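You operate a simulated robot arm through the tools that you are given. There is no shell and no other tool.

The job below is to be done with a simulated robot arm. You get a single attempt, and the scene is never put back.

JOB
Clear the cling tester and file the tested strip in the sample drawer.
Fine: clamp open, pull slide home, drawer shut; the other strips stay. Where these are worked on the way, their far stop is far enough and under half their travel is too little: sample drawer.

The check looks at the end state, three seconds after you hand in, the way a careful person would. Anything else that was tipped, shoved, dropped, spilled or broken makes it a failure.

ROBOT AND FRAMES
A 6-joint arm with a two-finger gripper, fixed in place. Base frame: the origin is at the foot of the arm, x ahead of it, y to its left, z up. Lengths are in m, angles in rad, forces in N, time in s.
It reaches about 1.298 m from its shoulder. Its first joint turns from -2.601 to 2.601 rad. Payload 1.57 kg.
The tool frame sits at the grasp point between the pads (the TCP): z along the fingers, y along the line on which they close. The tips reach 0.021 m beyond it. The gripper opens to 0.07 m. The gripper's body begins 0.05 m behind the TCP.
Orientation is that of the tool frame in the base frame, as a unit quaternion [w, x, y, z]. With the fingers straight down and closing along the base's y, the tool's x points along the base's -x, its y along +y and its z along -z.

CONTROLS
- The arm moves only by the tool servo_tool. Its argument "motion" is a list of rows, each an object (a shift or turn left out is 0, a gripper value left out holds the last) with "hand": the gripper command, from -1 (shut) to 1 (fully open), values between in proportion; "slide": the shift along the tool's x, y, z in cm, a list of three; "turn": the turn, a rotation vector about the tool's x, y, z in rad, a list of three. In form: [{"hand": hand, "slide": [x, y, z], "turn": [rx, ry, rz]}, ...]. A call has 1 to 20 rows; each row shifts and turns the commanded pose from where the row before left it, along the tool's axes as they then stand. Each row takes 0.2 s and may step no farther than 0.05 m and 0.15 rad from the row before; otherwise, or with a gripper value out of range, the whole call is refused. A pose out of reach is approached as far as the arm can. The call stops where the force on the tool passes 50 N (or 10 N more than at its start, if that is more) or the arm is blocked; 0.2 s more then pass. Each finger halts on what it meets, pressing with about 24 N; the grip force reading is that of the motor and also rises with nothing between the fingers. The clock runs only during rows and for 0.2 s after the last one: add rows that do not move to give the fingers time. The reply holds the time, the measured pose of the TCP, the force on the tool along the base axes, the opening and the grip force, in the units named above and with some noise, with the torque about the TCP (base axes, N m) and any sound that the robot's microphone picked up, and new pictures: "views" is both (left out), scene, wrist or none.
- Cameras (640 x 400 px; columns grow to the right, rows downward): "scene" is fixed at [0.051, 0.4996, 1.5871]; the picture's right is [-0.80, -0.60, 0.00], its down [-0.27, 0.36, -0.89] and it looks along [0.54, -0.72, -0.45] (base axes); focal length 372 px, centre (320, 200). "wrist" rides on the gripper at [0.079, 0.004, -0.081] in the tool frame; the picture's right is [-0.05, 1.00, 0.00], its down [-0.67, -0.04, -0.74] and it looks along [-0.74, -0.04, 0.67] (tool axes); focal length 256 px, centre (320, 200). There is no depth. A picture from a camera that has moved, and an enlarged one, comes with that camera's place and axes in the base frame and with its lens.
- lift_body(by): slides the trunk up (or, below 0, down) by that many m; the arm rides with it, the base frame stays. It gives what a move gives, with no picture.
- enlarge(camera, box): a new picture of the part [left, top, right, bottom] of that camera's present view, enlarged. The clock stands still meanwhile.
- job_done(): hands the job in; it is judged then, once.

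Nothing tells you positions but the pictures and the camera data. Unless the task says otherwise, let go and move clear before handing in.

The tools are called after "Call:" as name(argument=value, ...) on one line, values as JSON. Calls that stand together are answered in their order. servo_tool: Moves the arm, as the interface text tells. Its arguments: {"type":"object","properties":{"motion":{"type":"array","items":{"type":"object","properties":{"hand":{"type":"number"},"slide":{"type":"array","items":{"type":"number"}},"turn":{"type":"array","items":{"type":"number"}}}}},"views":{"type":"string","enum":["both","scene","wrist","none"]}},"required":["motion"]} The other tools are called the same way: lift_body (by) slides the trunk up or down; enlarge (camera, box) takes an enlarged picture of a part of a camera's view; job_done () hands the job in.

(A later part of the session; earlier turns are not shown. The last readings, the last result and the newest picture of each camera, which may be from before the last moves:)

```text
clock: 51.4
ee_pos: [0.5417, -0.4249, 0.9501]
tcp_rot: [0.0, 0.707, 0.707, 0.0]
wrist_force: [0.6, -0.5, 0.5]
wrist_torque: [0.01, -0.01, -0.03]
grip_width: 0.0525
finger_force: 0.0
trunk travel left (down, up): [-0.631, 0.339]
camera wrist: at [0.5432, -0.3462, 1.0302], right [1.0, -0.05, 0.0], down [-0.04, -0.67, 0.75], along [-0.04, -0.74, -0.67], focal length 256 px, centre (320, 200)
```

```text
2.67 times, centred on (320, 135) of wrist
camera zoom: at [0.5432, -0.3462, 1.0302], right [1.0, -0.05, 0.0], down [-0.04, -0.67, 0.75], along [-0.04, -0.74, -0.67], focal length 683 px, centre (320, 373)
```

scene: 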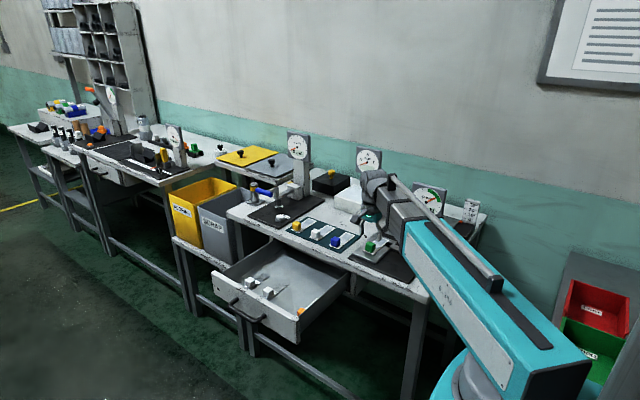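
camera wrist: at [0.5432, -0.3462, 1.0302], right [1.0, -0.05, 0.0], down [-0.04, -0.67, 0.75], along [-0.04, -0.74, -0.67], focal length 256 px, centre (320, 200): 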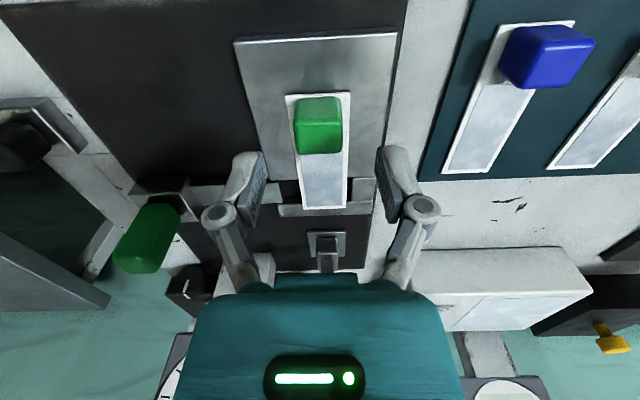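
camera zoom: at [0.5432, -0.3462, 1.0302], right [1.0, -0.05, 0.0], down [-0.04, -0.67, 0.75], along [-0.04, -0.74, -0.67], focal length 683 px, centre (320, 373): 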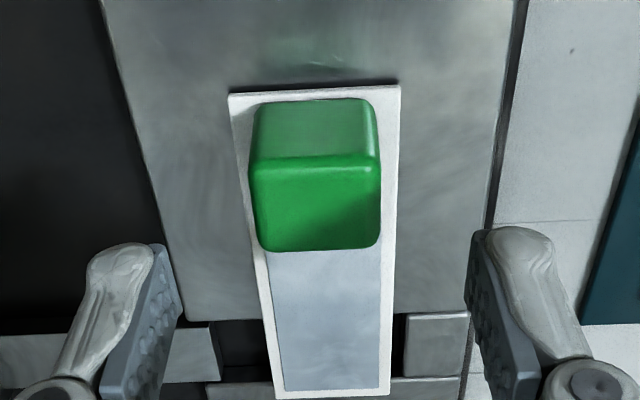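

Alignment is good; a 3 mm correction in x, then lower to grip height and close gently on the tab.

Call:
servo_tool(motion=[{"slide": [-0.15, -0.3, 0]}, {}], views="none")

Call:
lift_body(by=-0.039)

Call:
servo_tool(motion=[{}], views="both")

Call:
enlarge(camera="wrist", box=[220, 60, 420, 210])

Call:
enlarge(camera="scene", box=[340, 210, 440, 285])

```text
clock: 52.0
ee_pos: [0.5378, -0.4271, 0.9515]
tcp_rot: [0.001, 0.707, 0.707, 0.0]
wrist_force: [-0.2, -0.2, -0.7]
wrist_torque: [-0.01, 0.03, 0.03]
grip_width: 0.0525
finger_force: 0.2
trunk travel left (down, up): [-0.631, 0.339]
```

```text
clock: 52.8
ee_pos: [0.5383, -0.4269, 0.9097]
tcp_rot: [0.001, 0.707, 0.707, 0.0]
wrist_force: [0.0, 0.4, 0.4]
wrist_torque: [0.02, -0.01, -0.01]
grip_width: 0.0523
finger_force: 0.1
trunk travel left (down, up): [-0.592, 0.378]
```

```text
clock: 53.2
ee_pos: [0.5377, -0.4278, 0.9114]
tcp_rot: [0.002, 0.707, 0.707, 0.0]
wrist_force: [0.2, 0.0, -0.5]
wrist_torque: [0.0, 0.0, -0.02]
grip_width: 0.0523
finger_force: 0.0
trunk travel left (down, up): [-0.592, 0.378]
camera wrist: at [0.5398, -0.3471, 0.9912], right [1.0, -0.05, 0.0], down [-0.04, -0.66, 0.75], along [-0.04, -0.74, -0.67], focal length 256 px, centre (320, 200)
```

scene: 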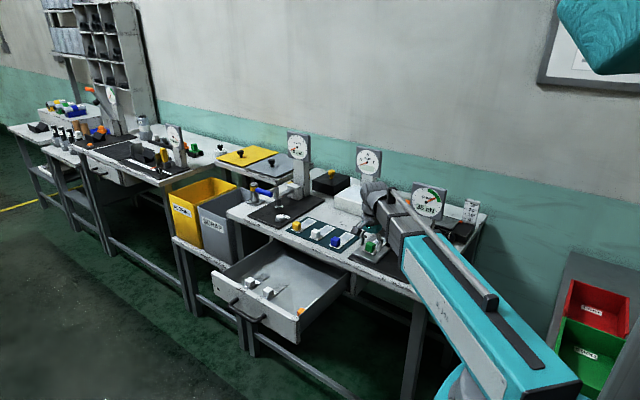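
wrist: 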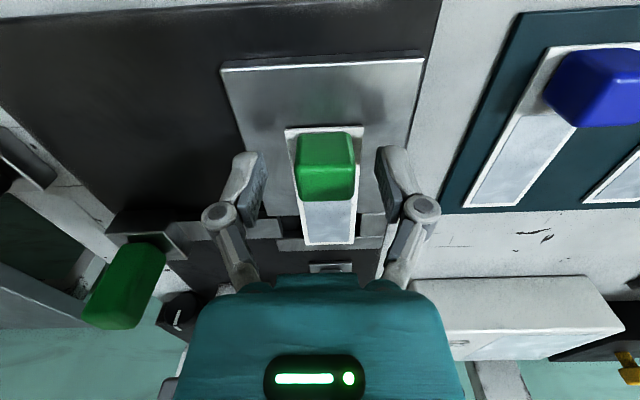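

```text
2.67 times, centred on (320, 135) of wrist
camera zoom: at [0.5398, -0.3471, 0.9912], right [1.0, -0.05, 0.0], down [-0.04, -0.66, 0.75], along [-0.04, -0.74, -0.67], focal length 683 px, centre (320, 373)
```

zoom: 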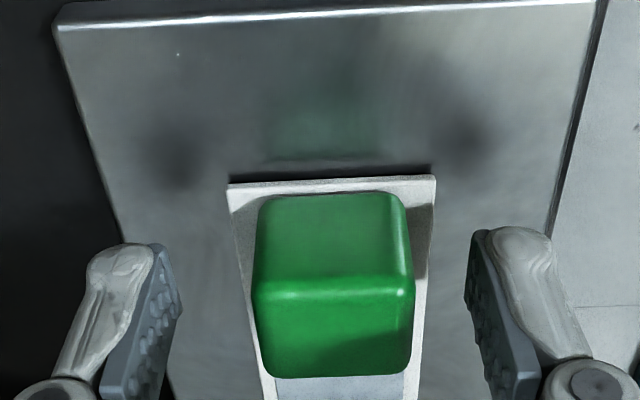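

```text
5.33 times, centred on (390, 248) of scene
camera zoom: at [0.051, 0.4996, 1.5871], right [-0.8, -0.6, 0.0], down [-0.27, 0.36, -0.89], along [0.54, -0.72, -0.45], focal length 1984 px, centre (-53, -53)
```

zoom: 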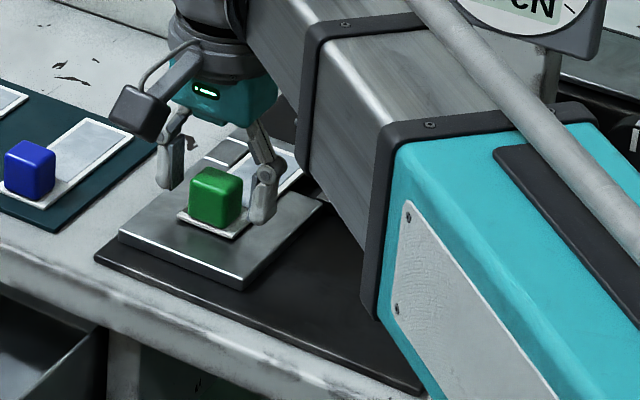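

The fingertips straddle the tab, about 4 mm above the strip. Closing.

Call:
servo_tool(motion=[{"hand": -1}, {}, {}, {}, {}], views="wrist")

```text
clock: 54.4
ee_pos: [0.5388, -0.4268, 0.9113]
tcp_rot: [0.001, 0.707, 0.707, 0.001]
wrist_force: [0.8, 0.0, 1.7]
wrist_torque: [0.03, 0.04, -0.02]
grip_width: 0.0268
finger_force: 23.6
trunk travel left (down, up): [-0.592, 0.378]
camera wrist: at [0.5397, -0.3471, 0.9913], right [1.0, -0.05, 0.0], down [-0.04, -0.66, 0.75], along [-0.04, -0.74, -0.67], focal length 256 px, centre (320, 200)
```

wrist: 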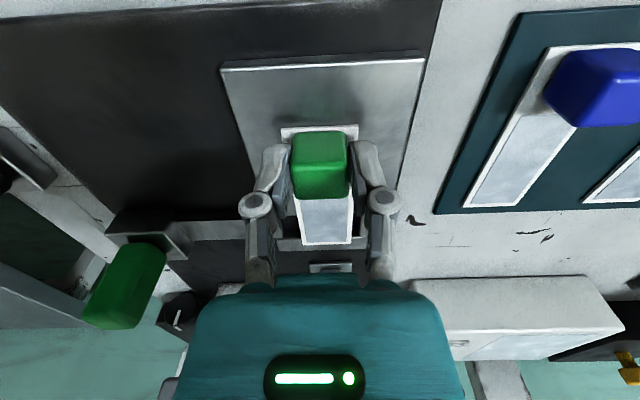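

The tab is gripped at 27 mm width. Lifting slowly, checking for resistance.

Call:
lift_body(by=0.03)

Call:
servo_tool(motion=[{}], views="both")

Call:
enlarge(camera="wrist", box=[220, 80, 420, 230])

Call:
enlarge(camera="scene", box=[340, 210, 440, 285])

```text
clock: 55.2
ee_pos: [0.5374, -0.4273, 0.9414]
tcp_rot: [0.002, 0.707, 0.707, 0.0]
wrist_force: [0.0, 0.3, -0.4]
wrist_torque: [0.04, 0.01, -0.02]
grip_width: 0.0266
finger_force: 23.6
trunk travel left (down, up): [-0.622, 0.348]
```

```text
clock: 55.6
ee_pos: [0.5381, -0.4281, 0.9419]
tcp_rot: [0.002, 0.707, 0.707, -0.001]
wrist_force: [-0.3, 0.4, -0.4]
wrist_torque: [-0.01, -0.01, 0.02]
grip_width: 0.0268
finger_force: 24.2
trunk travel left (down, up): [-0.622, 0.348]
camera wrist: at [0.5398, -0.3471, 1.0212], right [1.0, -0.05, 0.0], down [-0.04, -0.66, 0.75], along [-0.04, -0.74, -0.67], focal length 256 px, centre (320, 200)
```

scene: 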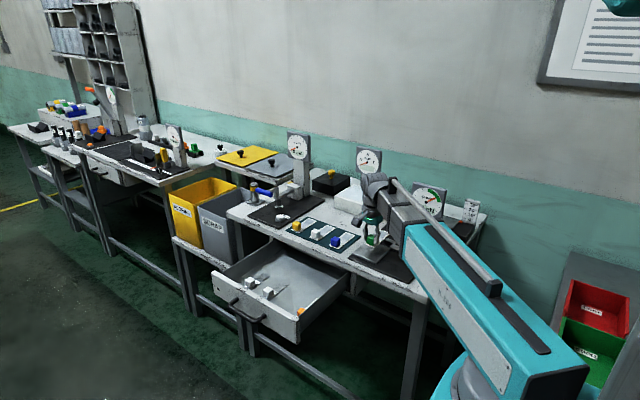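
wrist: 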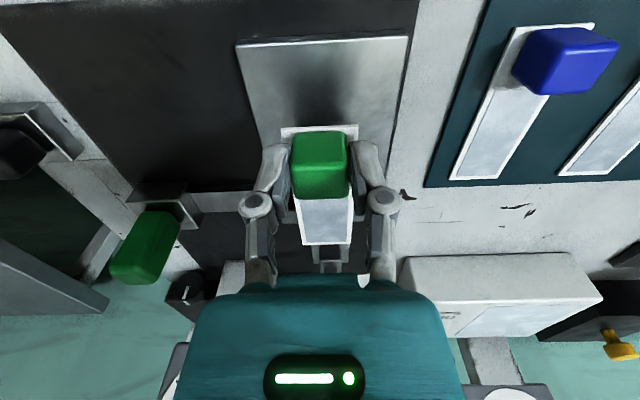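

```text
2.67 times, centred on (320, 155) of wrist
camera zoom: at [0.5398, -0.3471, 1.0212], right [1.0, -0.05, 0.0], down [-0.04, -0.66, 0.75], along [-0.04, -0.74, -0.67], focal length 683 px, centre (320, 320)
```

zoom: 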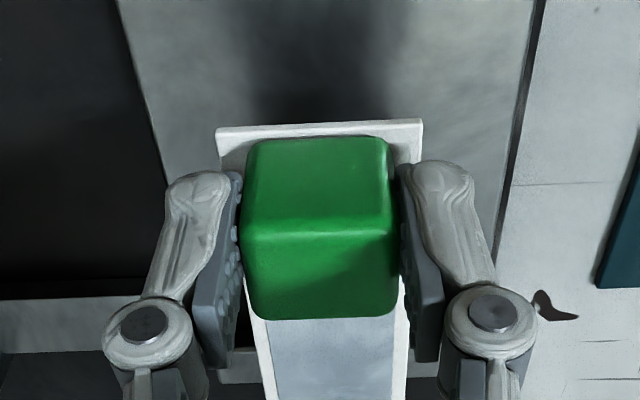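

```text
5.33 times, centred on (390, 248) of scene
camera zoom: at [0.051, 0.4996, 1.5871], right [-0.8, -0.6, 0.0], down [-0.27, 0.36, -0.89], along [0.54, -0.72, -0.45], focal length 1984 px, centre (-53, -53)
```

zoom: 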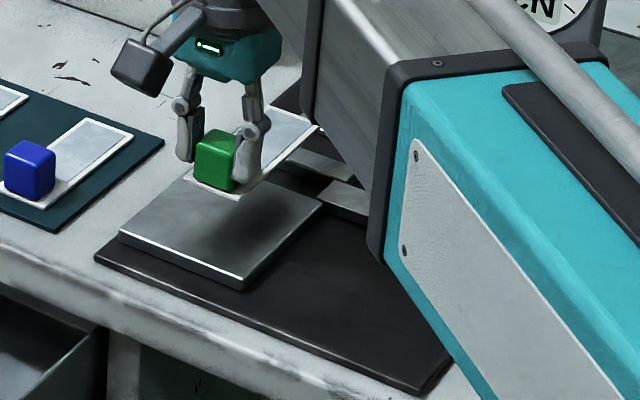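

The strip lifted cleanly and is held rigidly. I'll raise and carry it to above the free slot in the drawer.

Call:
lift_body(by=0.06)

Call:
servo_tool(motion=[{"slide": [3.3, 1.83, 0]}, {"slide": [3.3, 1.83, 0]}, {"slide": [3.3, 1.83, 0]}, {"slide": [3.3, 1.83, 0]}, {"slide": [3.3, 1.83, 0]}, {"slide": [3.3, 1.83, 0]}, {"slide": [3.3, 1.83, 0]}, {"slide": [3.2, 1.83, 0]}, {}], views="both")

Call:
enlarge(camera="wrist", box=[120, 0, 520, 250])

```text
clock: 56.6
ee_pos: [0.5369, -0.4264, 1.0014]
tcp_rot: [0.001, 0.707, 0.707, -0.001]
wrist_force: [0.4, -0.8, 0.4]
wrist_torque: [0.01, 0.01, -0.01]
grip_width: 0.0267
finger_force: 24.3
trunk travel left (down, up): [-0.682, 0.288]
```

```text
clock: 58.6
ee_pos: [0.6853, -0.164, 1.0008]
tcp_rot: [0.001, 0.707, 0.707, 0.0]
wrist_force: [-0.3, 0.8, -0.7]
wrist_torque: [-0.02, 0.04, 0.01]
grip_width: 0.0272
finger_force: 23.6
trunk travel left (down, up): [-0.682, 0.288]
camera wrist: at [0.6882, -0.0833, 1.0811], right [1.0, -0.05, 0.0], down [-0.04, -0.66, 0.75], along [-0.04, -0.75, -0.67], focal length 256 px, centre (320, 200)
```

scene: 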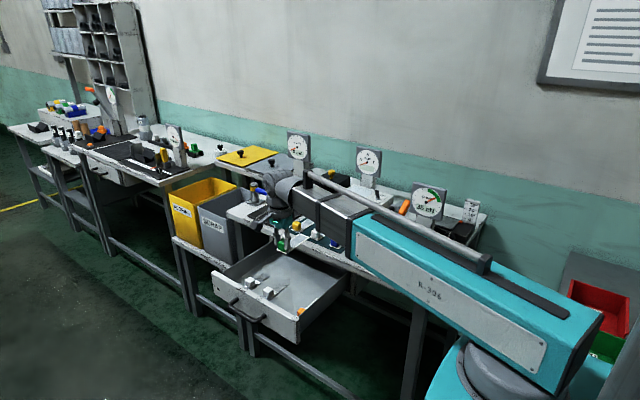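
wrist: 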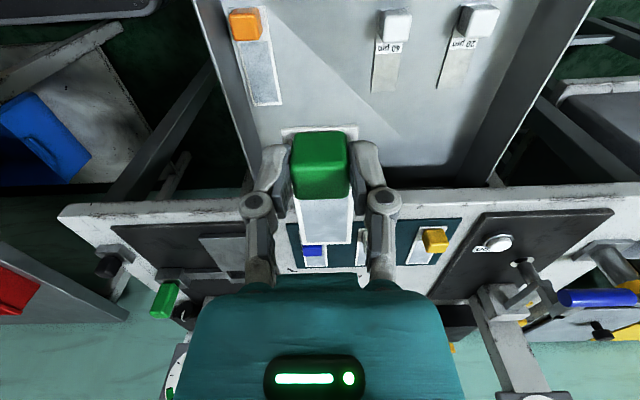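

```text
1.60 times, centred on (320, 125) of wrist
camera zoom: at [0.6882, -0.0833, 1.0811], right [1.0, -0.05, 0.0], down [-0.04, -0.66, 0.75], along [-0.04, -0.75, -0.67], focal length 410 px, centre (320, 320)
```

zoom: 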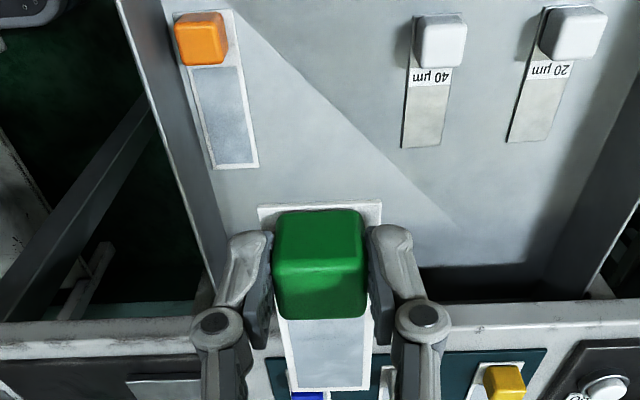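

The drawer interior is clear to see: the orange-tab strip on one side, 40 µm and 20 µm shims on the other, with free floor around x≈0.6875. I'll lower the strip there in stages.

Call:
servo_tool(motion=[{"slide": [0, 0.2, 0]}, {}], views="none")

Call:
lift_body(by=-0.15)

Call:
servo_tool(motion=[{}], views="both")

Call:
enlarge(camera="wrist", box=[120, 0, 520, 250])

Call:
enlarge(camera="scene", box=[200, 220, 360, 340])

```text
clock: 59.2
ee_pos: [0.6877, -0.1639, 1.0022]
tcp_rot: [0.001, 0.707, 0.707, 0.0]
wrist_force: [-0.3, 0.5, -0.7]
wrist_torque: [0.0, 0.01, -0.01]
grip_width: 0.0269
finger_force: 24.3
trunk travel left (down, up): [-0.682, 0.288]
```

```text
clock: 60.9
ee_pos: [0.6881, -0.1631, 0.8514]
tcp_rot: [0.001, 0.708, 0.706, 0.0]
wrist_force: [0.6, -0.8, 0.5]
wrist_torque: [0.03, 0.03, 0.01]
grip_width: 0.0269
finger_force: 23.6
trunk travel left (down, up): [-0.532, 0.438]
```

```text
clock: 61.3
ee_pos: [0.6874, -0.1628, 0.8505]
tcp_rot: [0.001, 0.707, 0.707, 0.001]
wrist_force: [0.4, 0.5, -0.4]
wrist_torque: [0.03, 0.01, 0.02]
grip_width: 0.0268
finger_force: 24.3
trunk travel left (down, up): [-0.532, 0.438]
camera wrist: at [0.6894, -0.0834, 0.9312], right [1.0, -0.05, 0.0], down [-0.04, -0.66, 0.75], along [-0.04, -0.74, -0.67], focal length 256 px, centre (320, 200)
```

scene: 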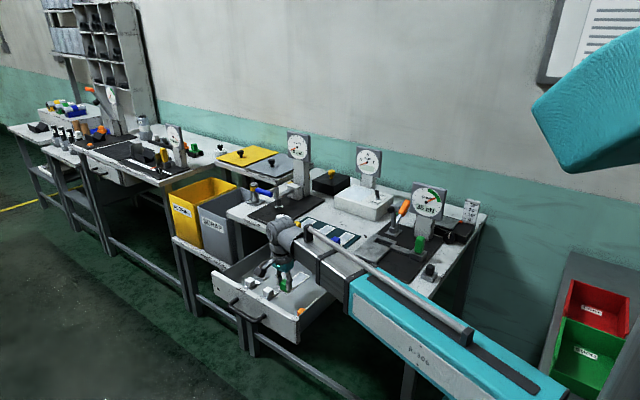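
wrist: 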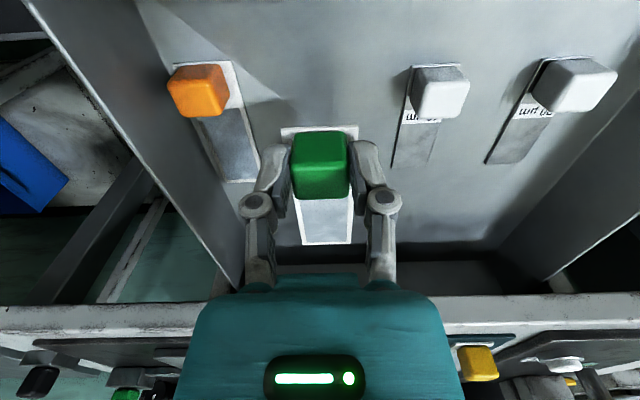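

```text
1.60 times, centred on (320, 125) of wrist
camera zoom: at [0.6894, -0.0834, 0.9312], right [1.0, -0.05, 0.0], down [-0.04, -0.66, 0.75], along [-0.04, -0.74, -0.67], focal length 410 px, centre (320, 320)
```

zoom: 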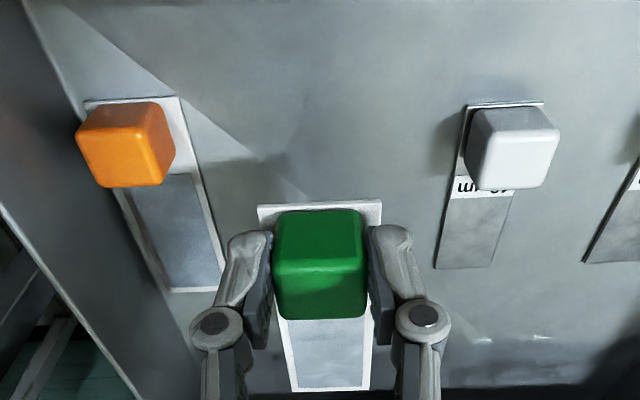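

```text
3.33 times, centred on (280, 280) of scene
camera zoom: at [0.051, 0.4996, 1.5871], right [-0.8, -0.6, 0.0], down [-0.27, 0.36, -0.89], along [0.54, -0.72, -0.45], focal length 1240 px, centre (453, -67)
```

zoom: 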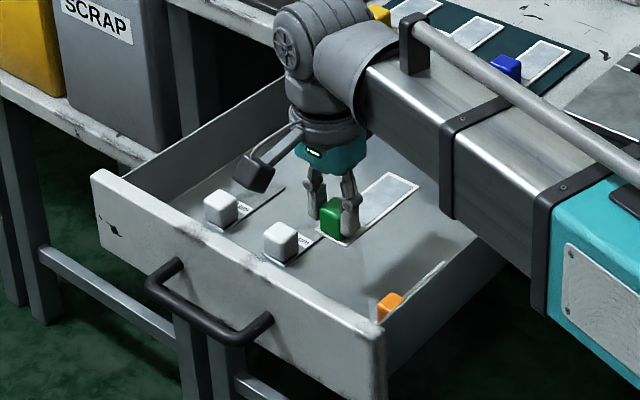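

Alignment with the free slot looks right, and I estimate the drawer floor near z 0.75. Lowering close to the floor.

Call:
lift_body(by=-0.06)

Call:
servo_tool(motion=[{}], views="both")

Call:
enlarge(camera="wrist", box=[160, 70, 480, 270])

Call:
enlarge(camera="scene", box=[240, 240, 340, 315])

```text
clock: 62.3
ee_pos: [0.6879, -0.1632, 0.7927]
tcp_rot: [0.002, 0.707, 0.707, 0.0]
wrist_force: [0.0, 0.0, 0.1]
wrist_torque: [0.01, -0.04, -0.01]
grip_width: 0.0266
finger_force: 23.7
trunk travel left (down, up): [-0.472, 0.498]
```

```text
clock: 62.7
ee_pos: [0.6874, -0.1632, 0.7904]
tcp_rot: [0.002, 0.706, 0.708, 0.0]
wrist_force: [-0.5, 0.6, -0.5]
wrist_torque: [0.01, 0.02, 0.01]
grip_width: 0.0268
finger_force: 24.1
trunk travel left (down, up): [-0.472, 0.498]
camera wrist: at [0.6894, -0.0834, 0.8712], right [1.0, -0.05, 0.0], down [-0.04, -0.66, 0.75], along [-0.04, -0.74, -0.67], focal length 256 px, centre (320, 200)
```

scene: 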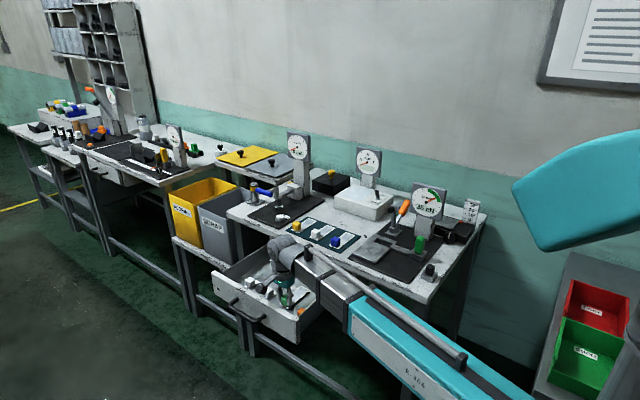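
wrist: 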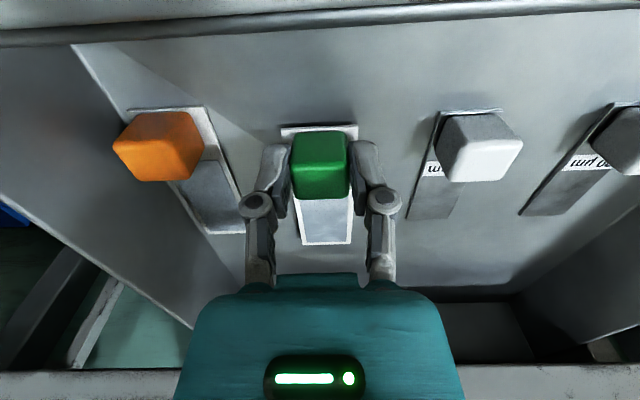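

```text
2.00 times, centred on (320, 170) of wrist
camera zoom: at [0.6894, -0.0834, 0.8712], right [1.0, -0.05, 0.0], down [-0.04, -0.66, 0.75], along [-0.04, -0.74, -0.67], focal length 512 px, centre (320, 260)
```

zoom: 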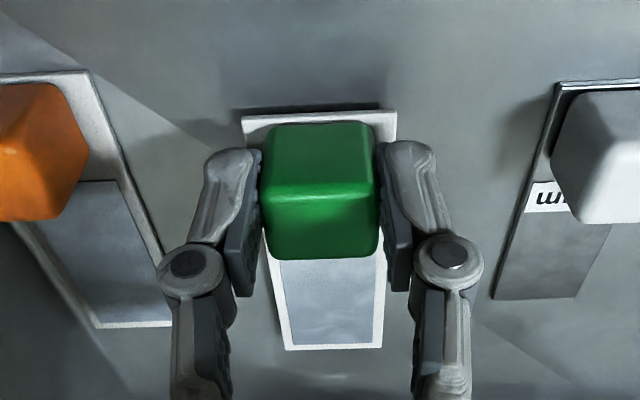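

```text
5.33 times, centred on (290, 278) of scene
camera zoom: at [0.051, 0.4996, 1.5871], right [-0.8, -0.6, 0.0], down [-0.27, 0.36, -0.89], along [0.54, -0.72, -0.45], focal length 1984 px, centre (480, -213)
```

zoom: 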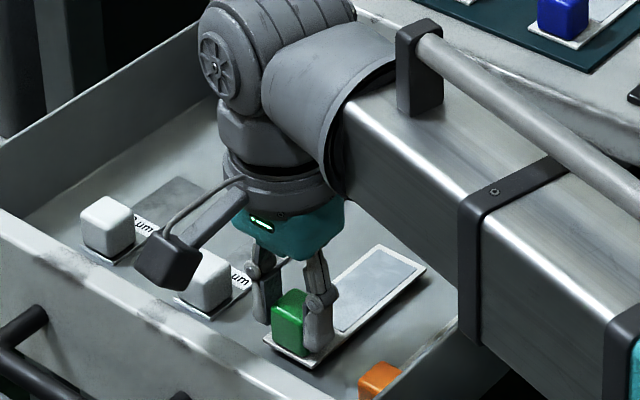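

Call:
lift_body(by=-0.008)

Call:
lift_body(by=-0.002)

```text
clock: 63.3
ee_pos: [0.6868, -0.1638, 0.7854]
tcp_rot: [0.002, 0.708, 0.707, 0.002]
wrist_force: [2.3, 0.1, 18.8]
wrist_torque: [-0.01, -0.08, 0.01]
grip_width: 0.0269
finger_force: 24.2
trunk travel left (down, up): [-0.464, 0.506]
```

```text
clock: 63.8
ee_pos: [0.6861, -0.163, 0.7814]
tcp_rot: [0.001, 0.707, 0.707, 0.001]
wrist_force: [3.9, 0.1, 18.5]
wrist_torque: [-0.03, -0.04, 0.01]
grip_width: 0.0271
finger_force: 24.3
trunk travel left (down, up): [-0.462, 0.508]
```

The strip has touched the drawer floor (about 18 N). I'll ease up a couple of millimetres, then open the fingers.

Call:
lift_body(by=0.003)

```text
clock: 64.3
ee_pos: [0.6865, -0.1631, 0.7839]
tcp_rot: [0.001, 0.707, 0.707, 0.001]
wrist_force: [0.3, 0.5, 0.3]
wrist_torque: [0.0, 0.0, 0.0]
grip_width: 0.0268
finger_force: 23.9
trunk travel left (down, up): [-0.465, 0.505]
```

Call:
servo_tool(motion=[{"hand": 0.3}, {}, {}, {}], views="both")

Call:
enlarge(camera="wrist", box=[160, 70, 480, 270])

```text
clock: 65.3
ee_pos: [0.6879, -0.1635, 0.785]
tcp_rot: [0.001, 0.707, 0.707, 0.0]
wrist_force: [-0.5, -0.5, 0.0]
wrist_torque: [-0.03, 0.0, 0.02]
grip_width: 0.0458
finger_force: 0.1
trunk travel left (down, up): [-0.465, 0.505]
camera wrist: at [0.6894, -0.0834, 0.8642], right [1.0, -0.05, 0.0], down [-0.04, -0.66, 0.75], along [-0.04, -0.74, -0.67], focal length 256 px, centre (320, 200)
```

scene: 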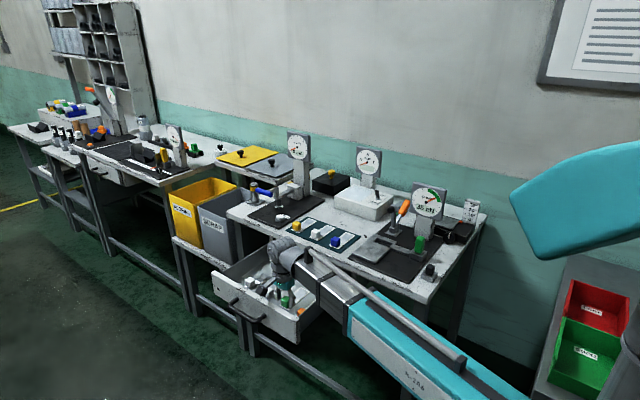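
wrist: 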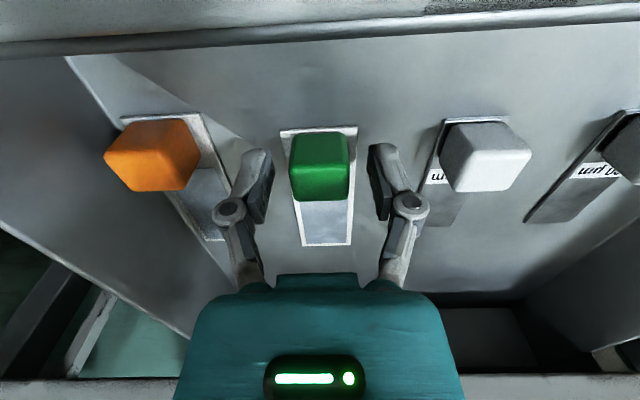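

```text
2.00 times, centred on (320, 170) of wrist
camera zoom: at [0.6894, -0.0834, 0.8642], right [1.0, -0.05, 0.0], down [-0.04, -0.66, 0.75], along [-0.04, -0.74, -0.67], focal length 512 px, centre (320, 260)
```

zoom: 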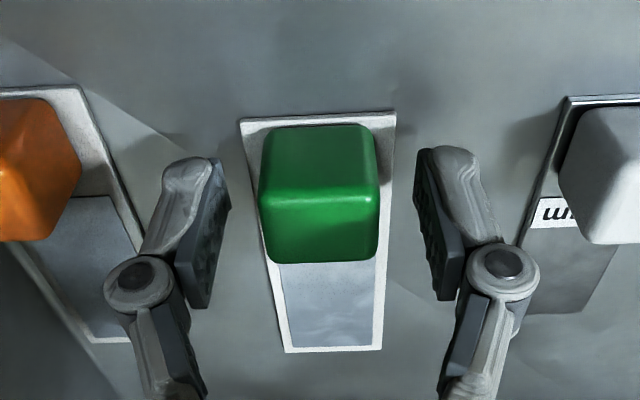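

The strip is resting in its slot and the fingers are clear of it. Raising straight up.

Call:
lift_body(by=0.16)

Call:
servo_tool(motion=[{}], views="both")

Call:
enlarge(camera="wrist", box=[120, 0, 520, 250])

Call:
enlarge(camera="scene", box=[340, 190, 500, 290])

```text
clock: 67.2
ee_pos: [0.6864, -0.1643, 0.9446]
tcp_rot: [0.001, 0.707, 0.707, 0.001]
wrist_force: [-0.2, 0.2, -0.6]
wrist_torque: [0.0, 0.03, 0.01]
grip_width: 0.0455
finger_force: 0.0
trunk travel left (down, up): [-0.625, 0.345]
```

```text
clock: 67.6
ee_pos: [0.6873, -0.1641, 0.9442]
tcp_rot: [0.001, 0.707, 0.707, 0.0]
wrist_force: [0.3, -0.1, -1.1]
wrist_torque: [-0.01, 0.02, 0.03]
grip_width: 0.0456
finger_force: 0.1
trunk travel left (down, up): [-0.625, 0.345]
camera wrist: at [0.6893, -0.0834, 1.0241], right [1.0, -0.05, 0.0], down [-0.04, -0.66, 0.75], along [-0.04, -0.74, -0.67], focal length 256 px, centre (320, 200)
```

scene: 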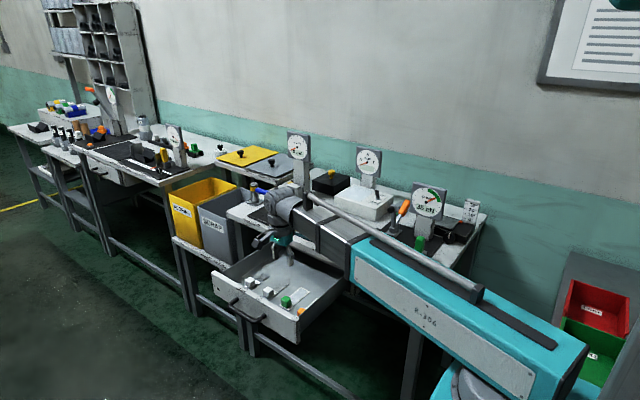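
wrist: 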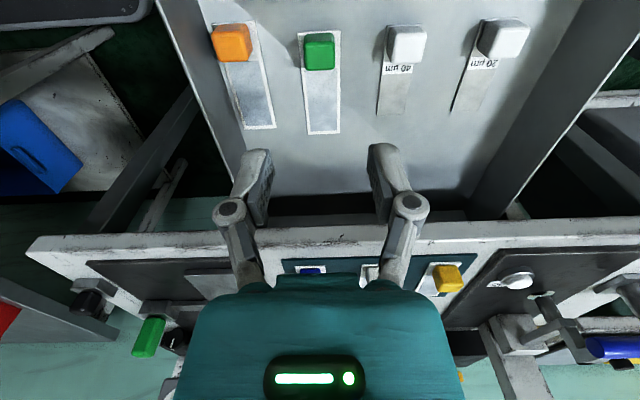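

```text
1.60 times, centred on (320, 125) of wrist
camera zoom: at [0.6893, -0.0834, 1.0241], right [1.0, -0.05, 0.0], down [-0.04, -0.66, 0.75], along [-0.04, -0.74, -0.67], focal length 410 px, centre (320, 320)
```

zoom: 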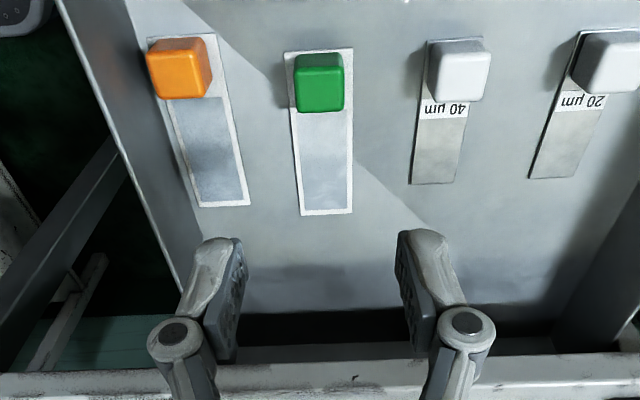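

```text
4.00 times, centred on (420, 240) of scene
camera zoom: at [0.051, 0.4996, 1.5871], right [-0.8, -0.6, 0.0], down [-0.27, 0.36, -0.89], along [0.54, -0.72, -0.45], focal length 1488 px, centre (-80, 40)
```

zoom: 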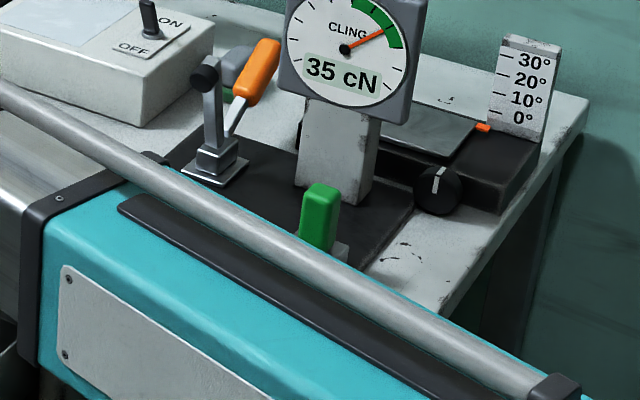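

The strip sits neatly beside the others. Next I'll close the drawer: close the fingers, tilt slightly, and come down in front of the handle bar to push it shut.

Call:
servo_tool(motion=[{"hand": -1}, {"turn": [0, -0.125, 0]}, {"turn": [0, -0.125, 0]}, {"slide": [3.55, 1.22, -0.9]}, {"slide": [3.55, 1.22, -0.9]}, {"slide": [3.55, 1.22, -0.9]}, {"slide": [3.55, 1.22, -0.9]}, {"slide": [3.55, 1.22, -0.9]}, {}], views="none")

```text
clock: 69.6
ee_pos: [0.7483, 0.0204, 0.9492]
tcp_rot: [0.089, 0.702, 0.701, -0.088]
wrist_force: [1.0, 0.1, 0.2]
wrist_torque: [0.02, 0.04, -0.02]
grip_width: 0.0001
finger_force: 23.5
out of reach, approached as far as the arm can: row 3
trunk travel left (down, up): [-0.625, 0.345]
```

Call:
lift_body(by=-0.1)

Call:
servo_tool(motion=[{}], views="both")

```text
clock: 70.9
ee_pos: [0.748, 0.0192, 0.8495]
tcp_rot: [0.09, 0.701, 0.702, -0.088]
wrist_force: [0.3, -0.1, -0.4]
wrist_torque: [-0.04, 0.0, 0.02]
grip_width: 0.0001
finger_force: 24.2
trunk travel left (down, up): [-0.525, 0.445]
```

```text
clock: 71.3
ee_pos: [0.7489, 0.02, 0.8501]
tcp_rot: [0.088, 0.701, 0.702, -0.088]
wrist_force: [0.9, 0.1, 0.9]
wrist_torque: [0.04, 0.0, -0.01]
grip_width: 0.0001
finger_force: 24.1
trunk travel left (down, up): [-0.525, 0.445]
camera wrist: at [0.7507, 0.1167, 0.9079], right [1.0, -0.05, 0.02], down [-0.04, -0.46, 0.89], along [-0.04, -0.89, -0.46], focal length 256 px, centre (320, 200)
```

scene: 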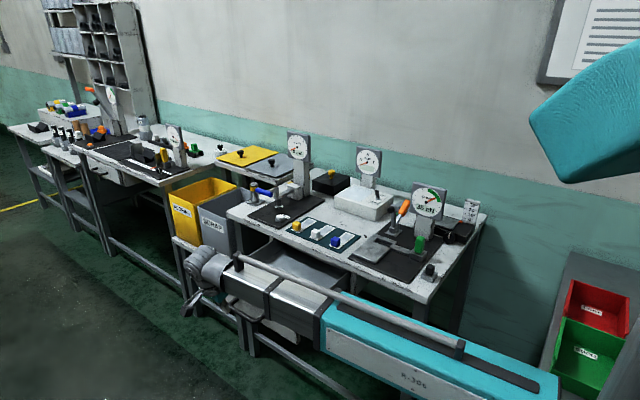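
wrist: 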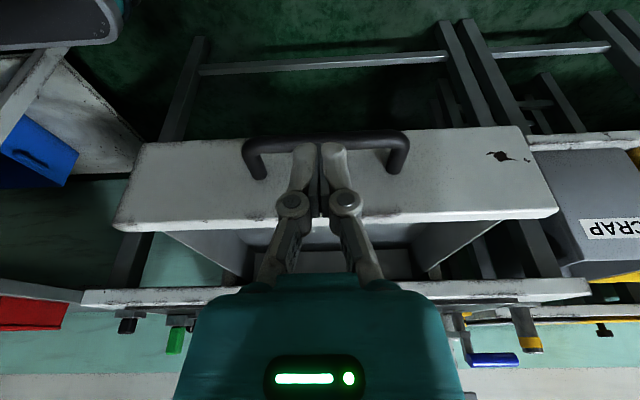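

The handle bar is at y≈−0.036, behind the fingers. Lowering to bar height and then pushing the drawer in.

Call:
lift_body(by=-0.065)

Call:
servo_tool(motion=[{"slide": [-1.94, 0, 0.49]}, {"slide": [-1.94, 0, 0.49]}, {"slide": [-1.94, 0, 0.49]}, {"slide": [-1.94, 0, 0.49]}, {}], views="both")

```text
clock: 72.3
ee_pos: [0.7488, 0.0197, 0.7844]
tcp_rot: [0.089, 0.702, 0.702, -0.088]
wrist_force: [0.8, -0.3, -1.0]
wrist_torque: [-0.01, -0.01, 0.01]
grip_width: 0.0002
finger_force: 23.9
trunk travel left (down, up): [-0.46, 0.51]
```

```text
clock: 73.5
ee_pos: [0.7479, -0.0628, 0.7853]
tcp_rot: [0.089, 0.701, 0.702, -0.088]
wrist_force: [-1.2, -0.3, 0.1]
wrist_torque: [0.02, 0.0, 0.04]
grip_width: 0.0003
finger_force: 28.4
trunk travel left (down, up): [-0.46, 0.51]
camera wrist: at [0.7497, 0.0357, 0.8428], right [1.0, -0.05, 0.02], down [-0.04, -0.46, 0.89], along [-0.04, -0.89, -0.46], focal length 256 px, centre (320, 200)
```

scene: 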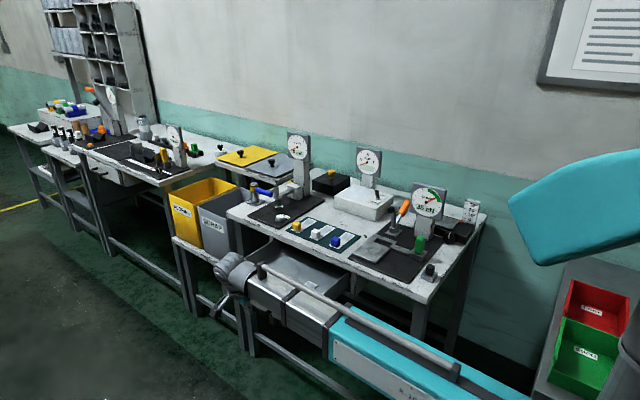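
wrist: 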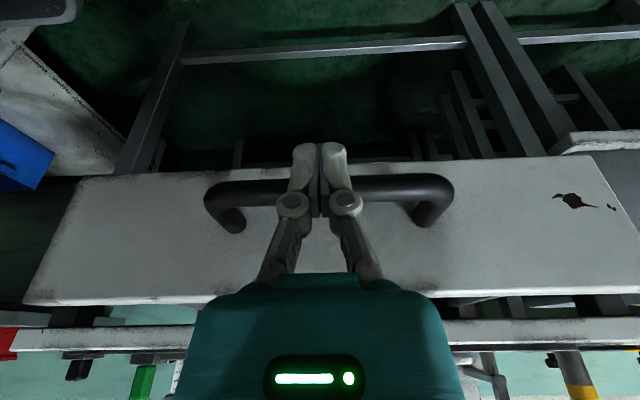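

The fingers are pushing the bar and the drawer is closing smoothly. Continuing, slower toward the end.

Call:
servo_tool(motion=[{"slide": [-1.94, 0, 0.49]}, {"slide": [-1.94, 0, 0.49]}, {"slide": [-1.94, 0, 0.49]}, {"slide": [-1.94, 0, 0.49]}, {"slide": [-1.94, 0, 0.49]}, {"slide": [-1.94, 0, 0.49]}, {"slide": [-1.94, 0, 0.49]}, {"slide": [-1.45, 0, 0.37]}, {"slide": [-0.97, 0, 0.25]}, {}], views="both")

```text
clock: 75.7
ee_pos: [0.7486, -0.2275, 0.7851]
tcp_rot: [0.089, 0.701, 0.702, -0.087]
wrist_force: [-0.8, -0.4, -0.5]
wrist_torque: [-0.02, -0.01, 0.0]
grip_width: 0.0002
finger_force: 28.3
trunk travel left (down, up): [-0.46, 0.51]
camera wrist: at [0.7508, -0.1293, 0.8429], right [1.0, -0.05, 0.02], down [-0.04, -0.46, 0.89], along [-0.04, -0.89, -0.46], focal length 256 px, centre (320, 200)
```

scene: 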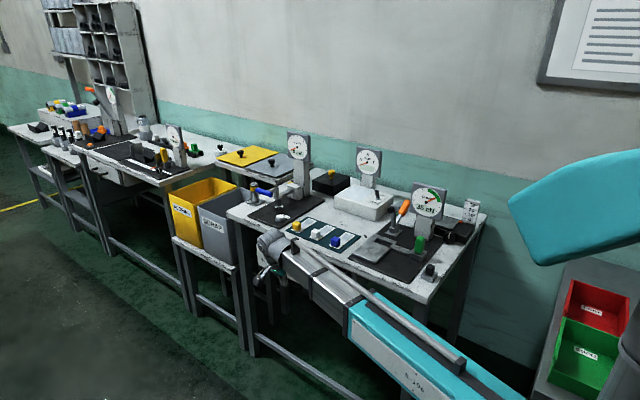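
wrist: 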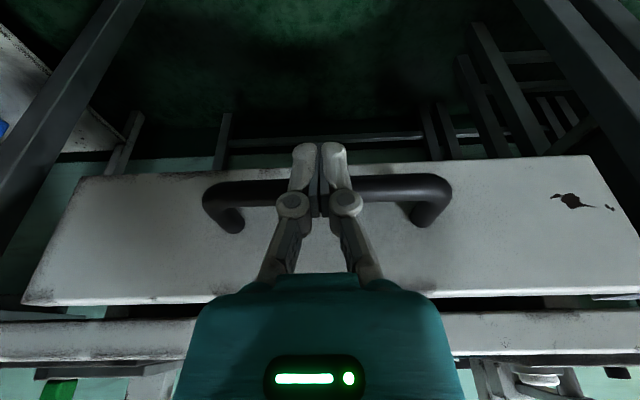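

Call:
servo_tool(motion=[{"slide": [-0.97, 0, 0.25]}, {"slide": [-0.97, 0, 0.25]}, {"slide": [-0.97, 0, 0.25]}, {"slide": [-0.97, 0, 0.25]}, {"slide": [-0.48, 0, 0.12]}, {"slide": [-0.48, 0, 0.12]}, {"slide": [-0.3, 0, 0.08]}, {"slide": [-0.3, 0, 0.08]}, {}], views="wrist")

```text
clock: 77.7
ee_pos: [0.7501, -0.2817, 0.786]
tcp_rot: [0.09, 0.701, 0.702, -0.088]
wrist_force: [-0.3, 0.1, -1.0]
wrist_torque: [0.05, -0.02, 0.0]
grip_width: 0.0
finger_force: 28.5
trunk travel left (down, up): [-0.46, 0.51]
camera wrist: at [0.751, -0.1843, 0.8429], right [1.0, -0.05, 0.02], down [-0.04, -0.46, 0.89], along [-0.04, -0.89, -0.46], focal length 256 px, centre (320, 200)
```

wrist: 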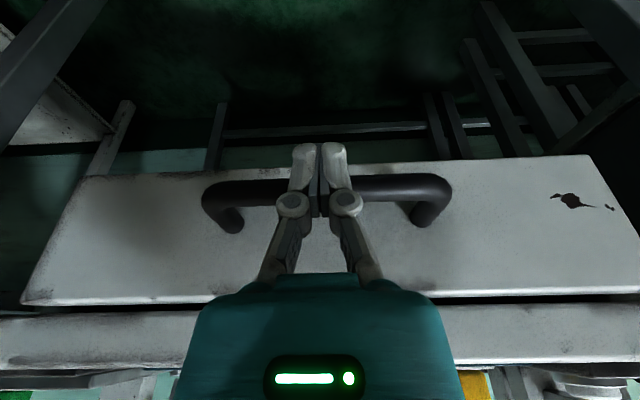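

Almost shut, with no stop force yet. Continuing in 3 mm steps until it seats.

Call:
servo_tool(motion=[{"slide": [-0.29, 0, 0.07]}, {"slide": [-0.29, 0, 0.07]}, {"slide": [-0.29, 0, 0.07]}, {"slide": [-0.29, 0, 0.07]}, {}], views="wrist")

```text
clock: 78.9
ee_pos: [0.7484, -0.2906, 0.7846]
tcp_rot: [0.088, 0.702, 0.702, -0.087]
wrist_force: [1.3, 25.8, -3.5]
wrist_torque: [0.19, -0.07, 0.02]
grip_width: 0.006
finger_force: 28.6
trunk travel left (down, up): [-0.46, 0.51]
camera wrist: at [0.7506, -0.1934, 0.8431], right [1.0, -0.05, 0.02], down [-0.04, -0.46, 0.89], along [-0.04, -0.89, -0.46], focal length 256 px, centre (320, 200)
```

wrist: 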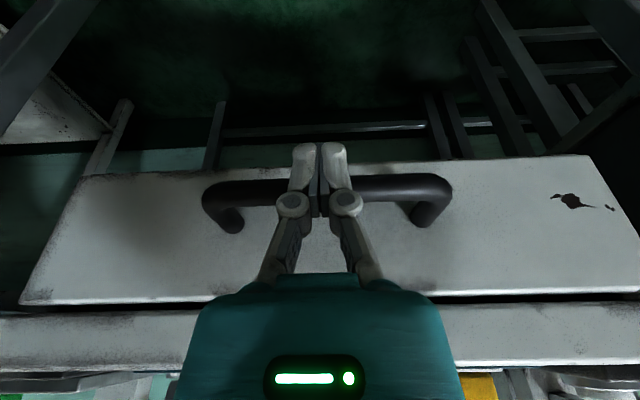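

The drawer is shut against its stop (26 N). I'll back off, raise up, and go look at the pull slide.

Call:
servo_tool(motion=[{"slide": [1.94, 0, -0.49]}, {"slide": [1.94, 0, -0.49]}, {}], views="none")

Call:
lift_body(by=0.28)

Call:
servo_tool(motion=[{"turn": [0, 0.125, 0]}, {"turn": [0, 0.125, 0]}, {"slide": [-1.1, -4.0, 0]}, {"slide": [-1.1, -4.0, 0]}, {"slide": [-1.1, -4.0, 0]}, {"slide": [-1.1, -4.0, 0]}, {"slide": [-1.1, -4.0, 0]}, {"slide": [-1.1, -4.0, 0]}, {"slide": [-1.1, -4.0, 0]}, {}], views="both")

```text
clock: 79.7
ee_pos: [0.7493, -0.2531, 0.7844]
tcp_rot: [0.09, 0.702, 0.701, -0.089]
wrist_force: [-0.4, -0.6, -0.8]
wrist_torque: [0.02, -0.03, 0.01]
grip_width: 0.0002
finger_force: 28.4
trunk travel left (down, up): [-0.46, 0.51]
```

```text
clock: 82.6
ee_pos: [0.7483, -0.2543, 1.0646]
tcp_rot: [0.089, 0.701, 0.702, -0.087]
wrist_force: [0.2, -0.2, 0.2]
wrist_torque: [0.0, 0.04, 0.0]
grip_width: 0.0
finger_force: 28.6
trunk travel left (down, up): [-0.74, 0.23]
```

```text
clock: 84.8
ee_pos: [0.4682, -0.33, 1.0592]
tcp_rot: [0.001, 0.707, 0.707, 0.0]
wrist_force: [0.2, 0.7, 0.0]
wrist_torque: [-0.03, -0.01, 0.01]
grip_width: 0.0
finger_force: 29.1
out of reach, approached as far as the arm can: row 1, 6
trunk travel left (down, up): [-0.74, 0.23]
camera wrist: at [0.4705, -0.2502, 1.1392], right [1.0, -0.05, 0.0], down [-0.04, -0.67, 0.75], along [-0.04, -0.74, -0.67], focal length 256 px, centre (320, 200)
```

scene: 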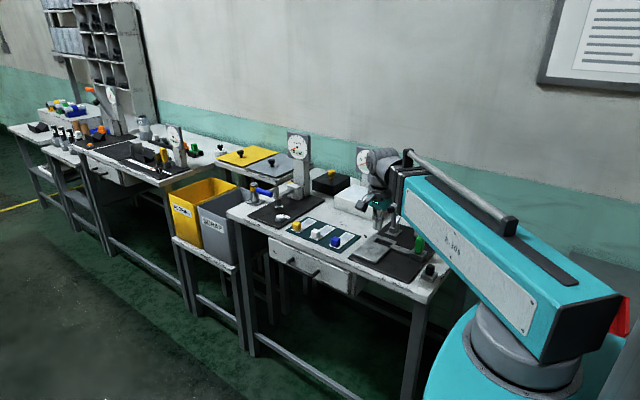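
wrist: 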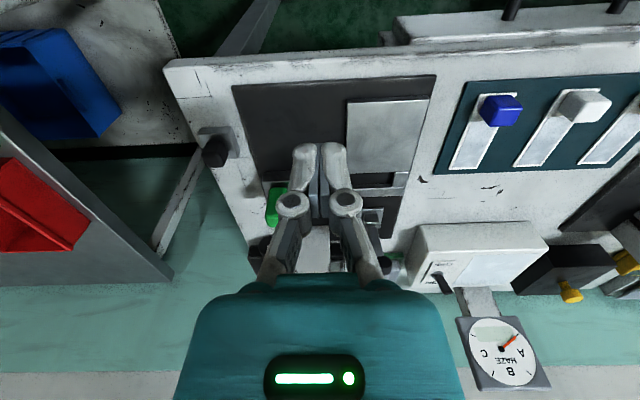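

Call:
enlarge(camera="wrist", box=[220, 70, 460, 220])

Call:
enlarge(camera="scene", box=[240, 200, 400, 300])

Call:
enlarge(camera="scene", box=[350, 200, 450, 280])

```text
2.67 times, centred on (340, 145) of wrist
camera zoom: at [0.4705, -0.2502, 1.1392], right [1.0, -0.05, 0.0], down [-0.04, -0.67, 0.75], along [-0.04, -0.74, -0.67], focal length 683 px, centre (267, 347)
```

zoom: 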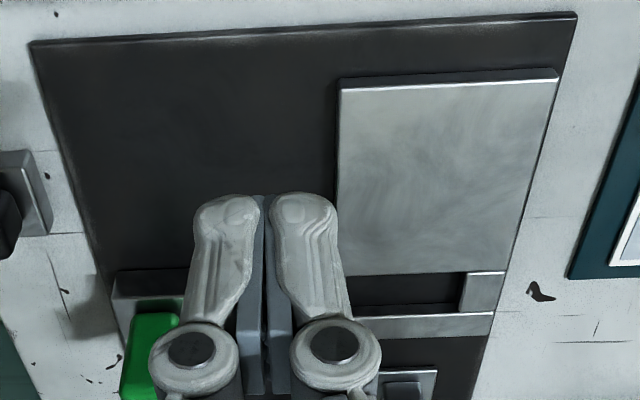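

```text
4.00 times, centred on (320, 250) of scene
camera zoom: at [0.051, 0.4996, 1.5871], right [-0.8, -0.6, 0.0], down [-0.27, 0.36, -0.89], along [0.54, -0.72, -0.45], focal length 1488 px, centre (320, 0)
```

zoom: 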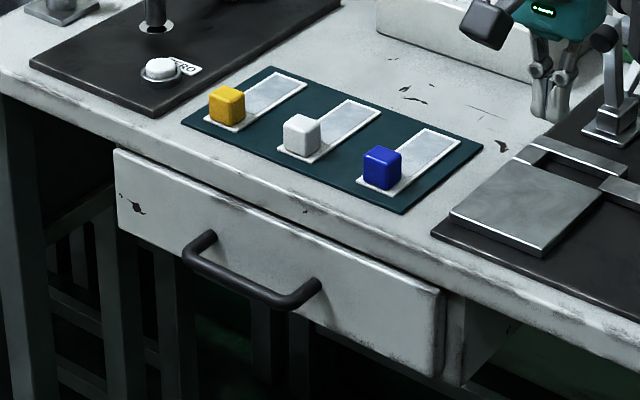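

```text
5.00 times, centred on (400, 240) of scene
camera zoom: at [0.051, 0.4996, 1.5871], right [-0.8, -0.6, 0.0], down [-0.27, 0.36, -0.89], along [0.54, -0.72, -0.45], focal length 1860 px, centre (-80, 0)
```

zoom: 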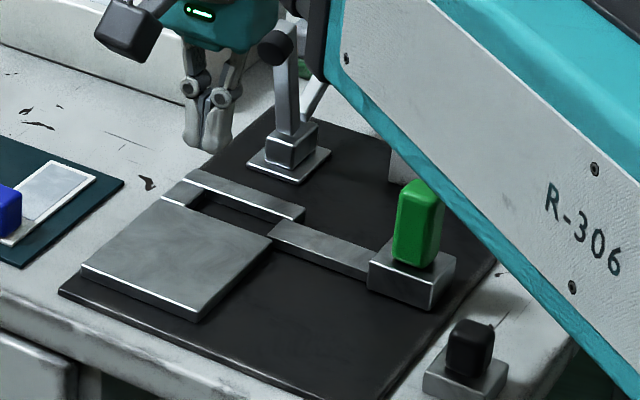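

The drawer is shut like it was at the start, and the three strips on the mat are untouched. The empty test bed shows a slot that the slide's tongue fills when pushed fully +x, about 6 cm of travel, so that is "home". I'll position the closed fingers on the −x side of the green handle.

Call:
servo_tool(motion=[{"turn": [0, -0.125, 0]}, {"turn": [0, -0.125, 0]}, {"slide": [-4.05, -2.45, 1.03]}, {"slide": [-4.05, -2.45, 1.03]}, {"slide": [-4.05, -2.45, 1.03]}, {"slide": [-4.05, -2.45, 1.03]}, {}], views="both")

Call:
enlarge(camera="wrist", box=[220, 0, 540, 200])

```text
clock: 86.4
ee_pos: [0.3694, -0.5, 1.0651]
tcp_rot: [0.09, 0.701, 0.702, -0.087]
wrist_force: [-0.3, 0.7, -0.1]
wrist_torque: [0.01, -0.02, -0.03]
grip_width: 0.0001
finger_force: 28.8
out of reach, approached as far as the arm can: row 2
trunk travel left (down, up): [-0.74, 0.23]
camera wrist: at [0.3713, -0.403, 1.1229], right [1.0, -0.05, 0.02], down [-0.04, -0.46, 0.89], along [-0.04, -0.89, -0.46], focal length 256 px, centre (320, 200)
```

scene: 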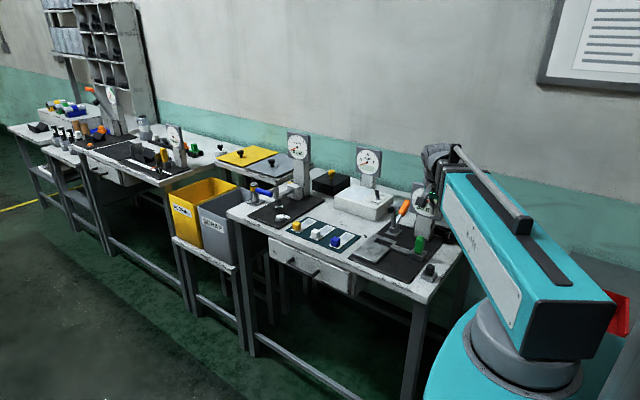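
wrist: 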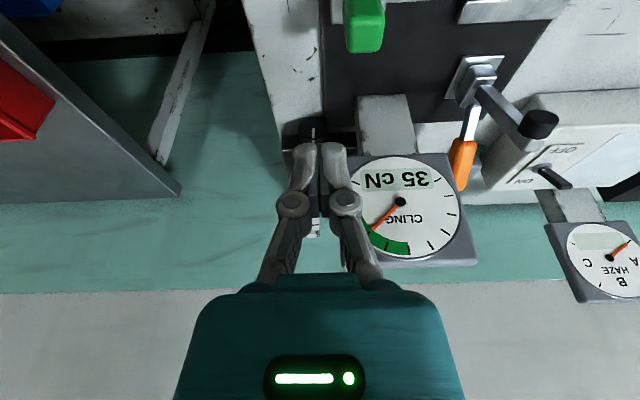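

```text
2.00 times, centred on (380, 100) of wrist
camera zoom: at [0.3713, -0.403, 1.1229], right [1.0, -0.05, 0.02], down [-0.04, -0.46, 0.89], along [-0.04, -0.89, -0.46], focal length 512 px, centre (200, 400)
```

zoom: 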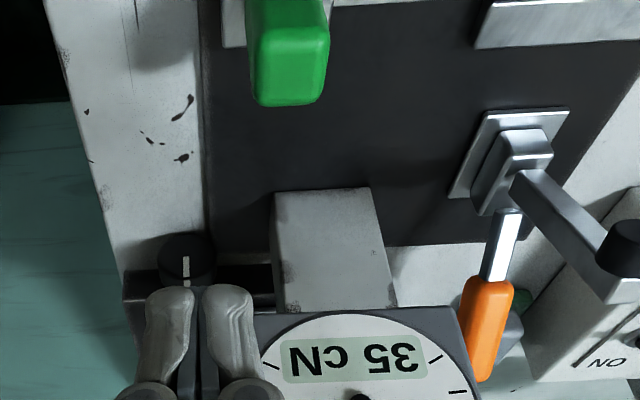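

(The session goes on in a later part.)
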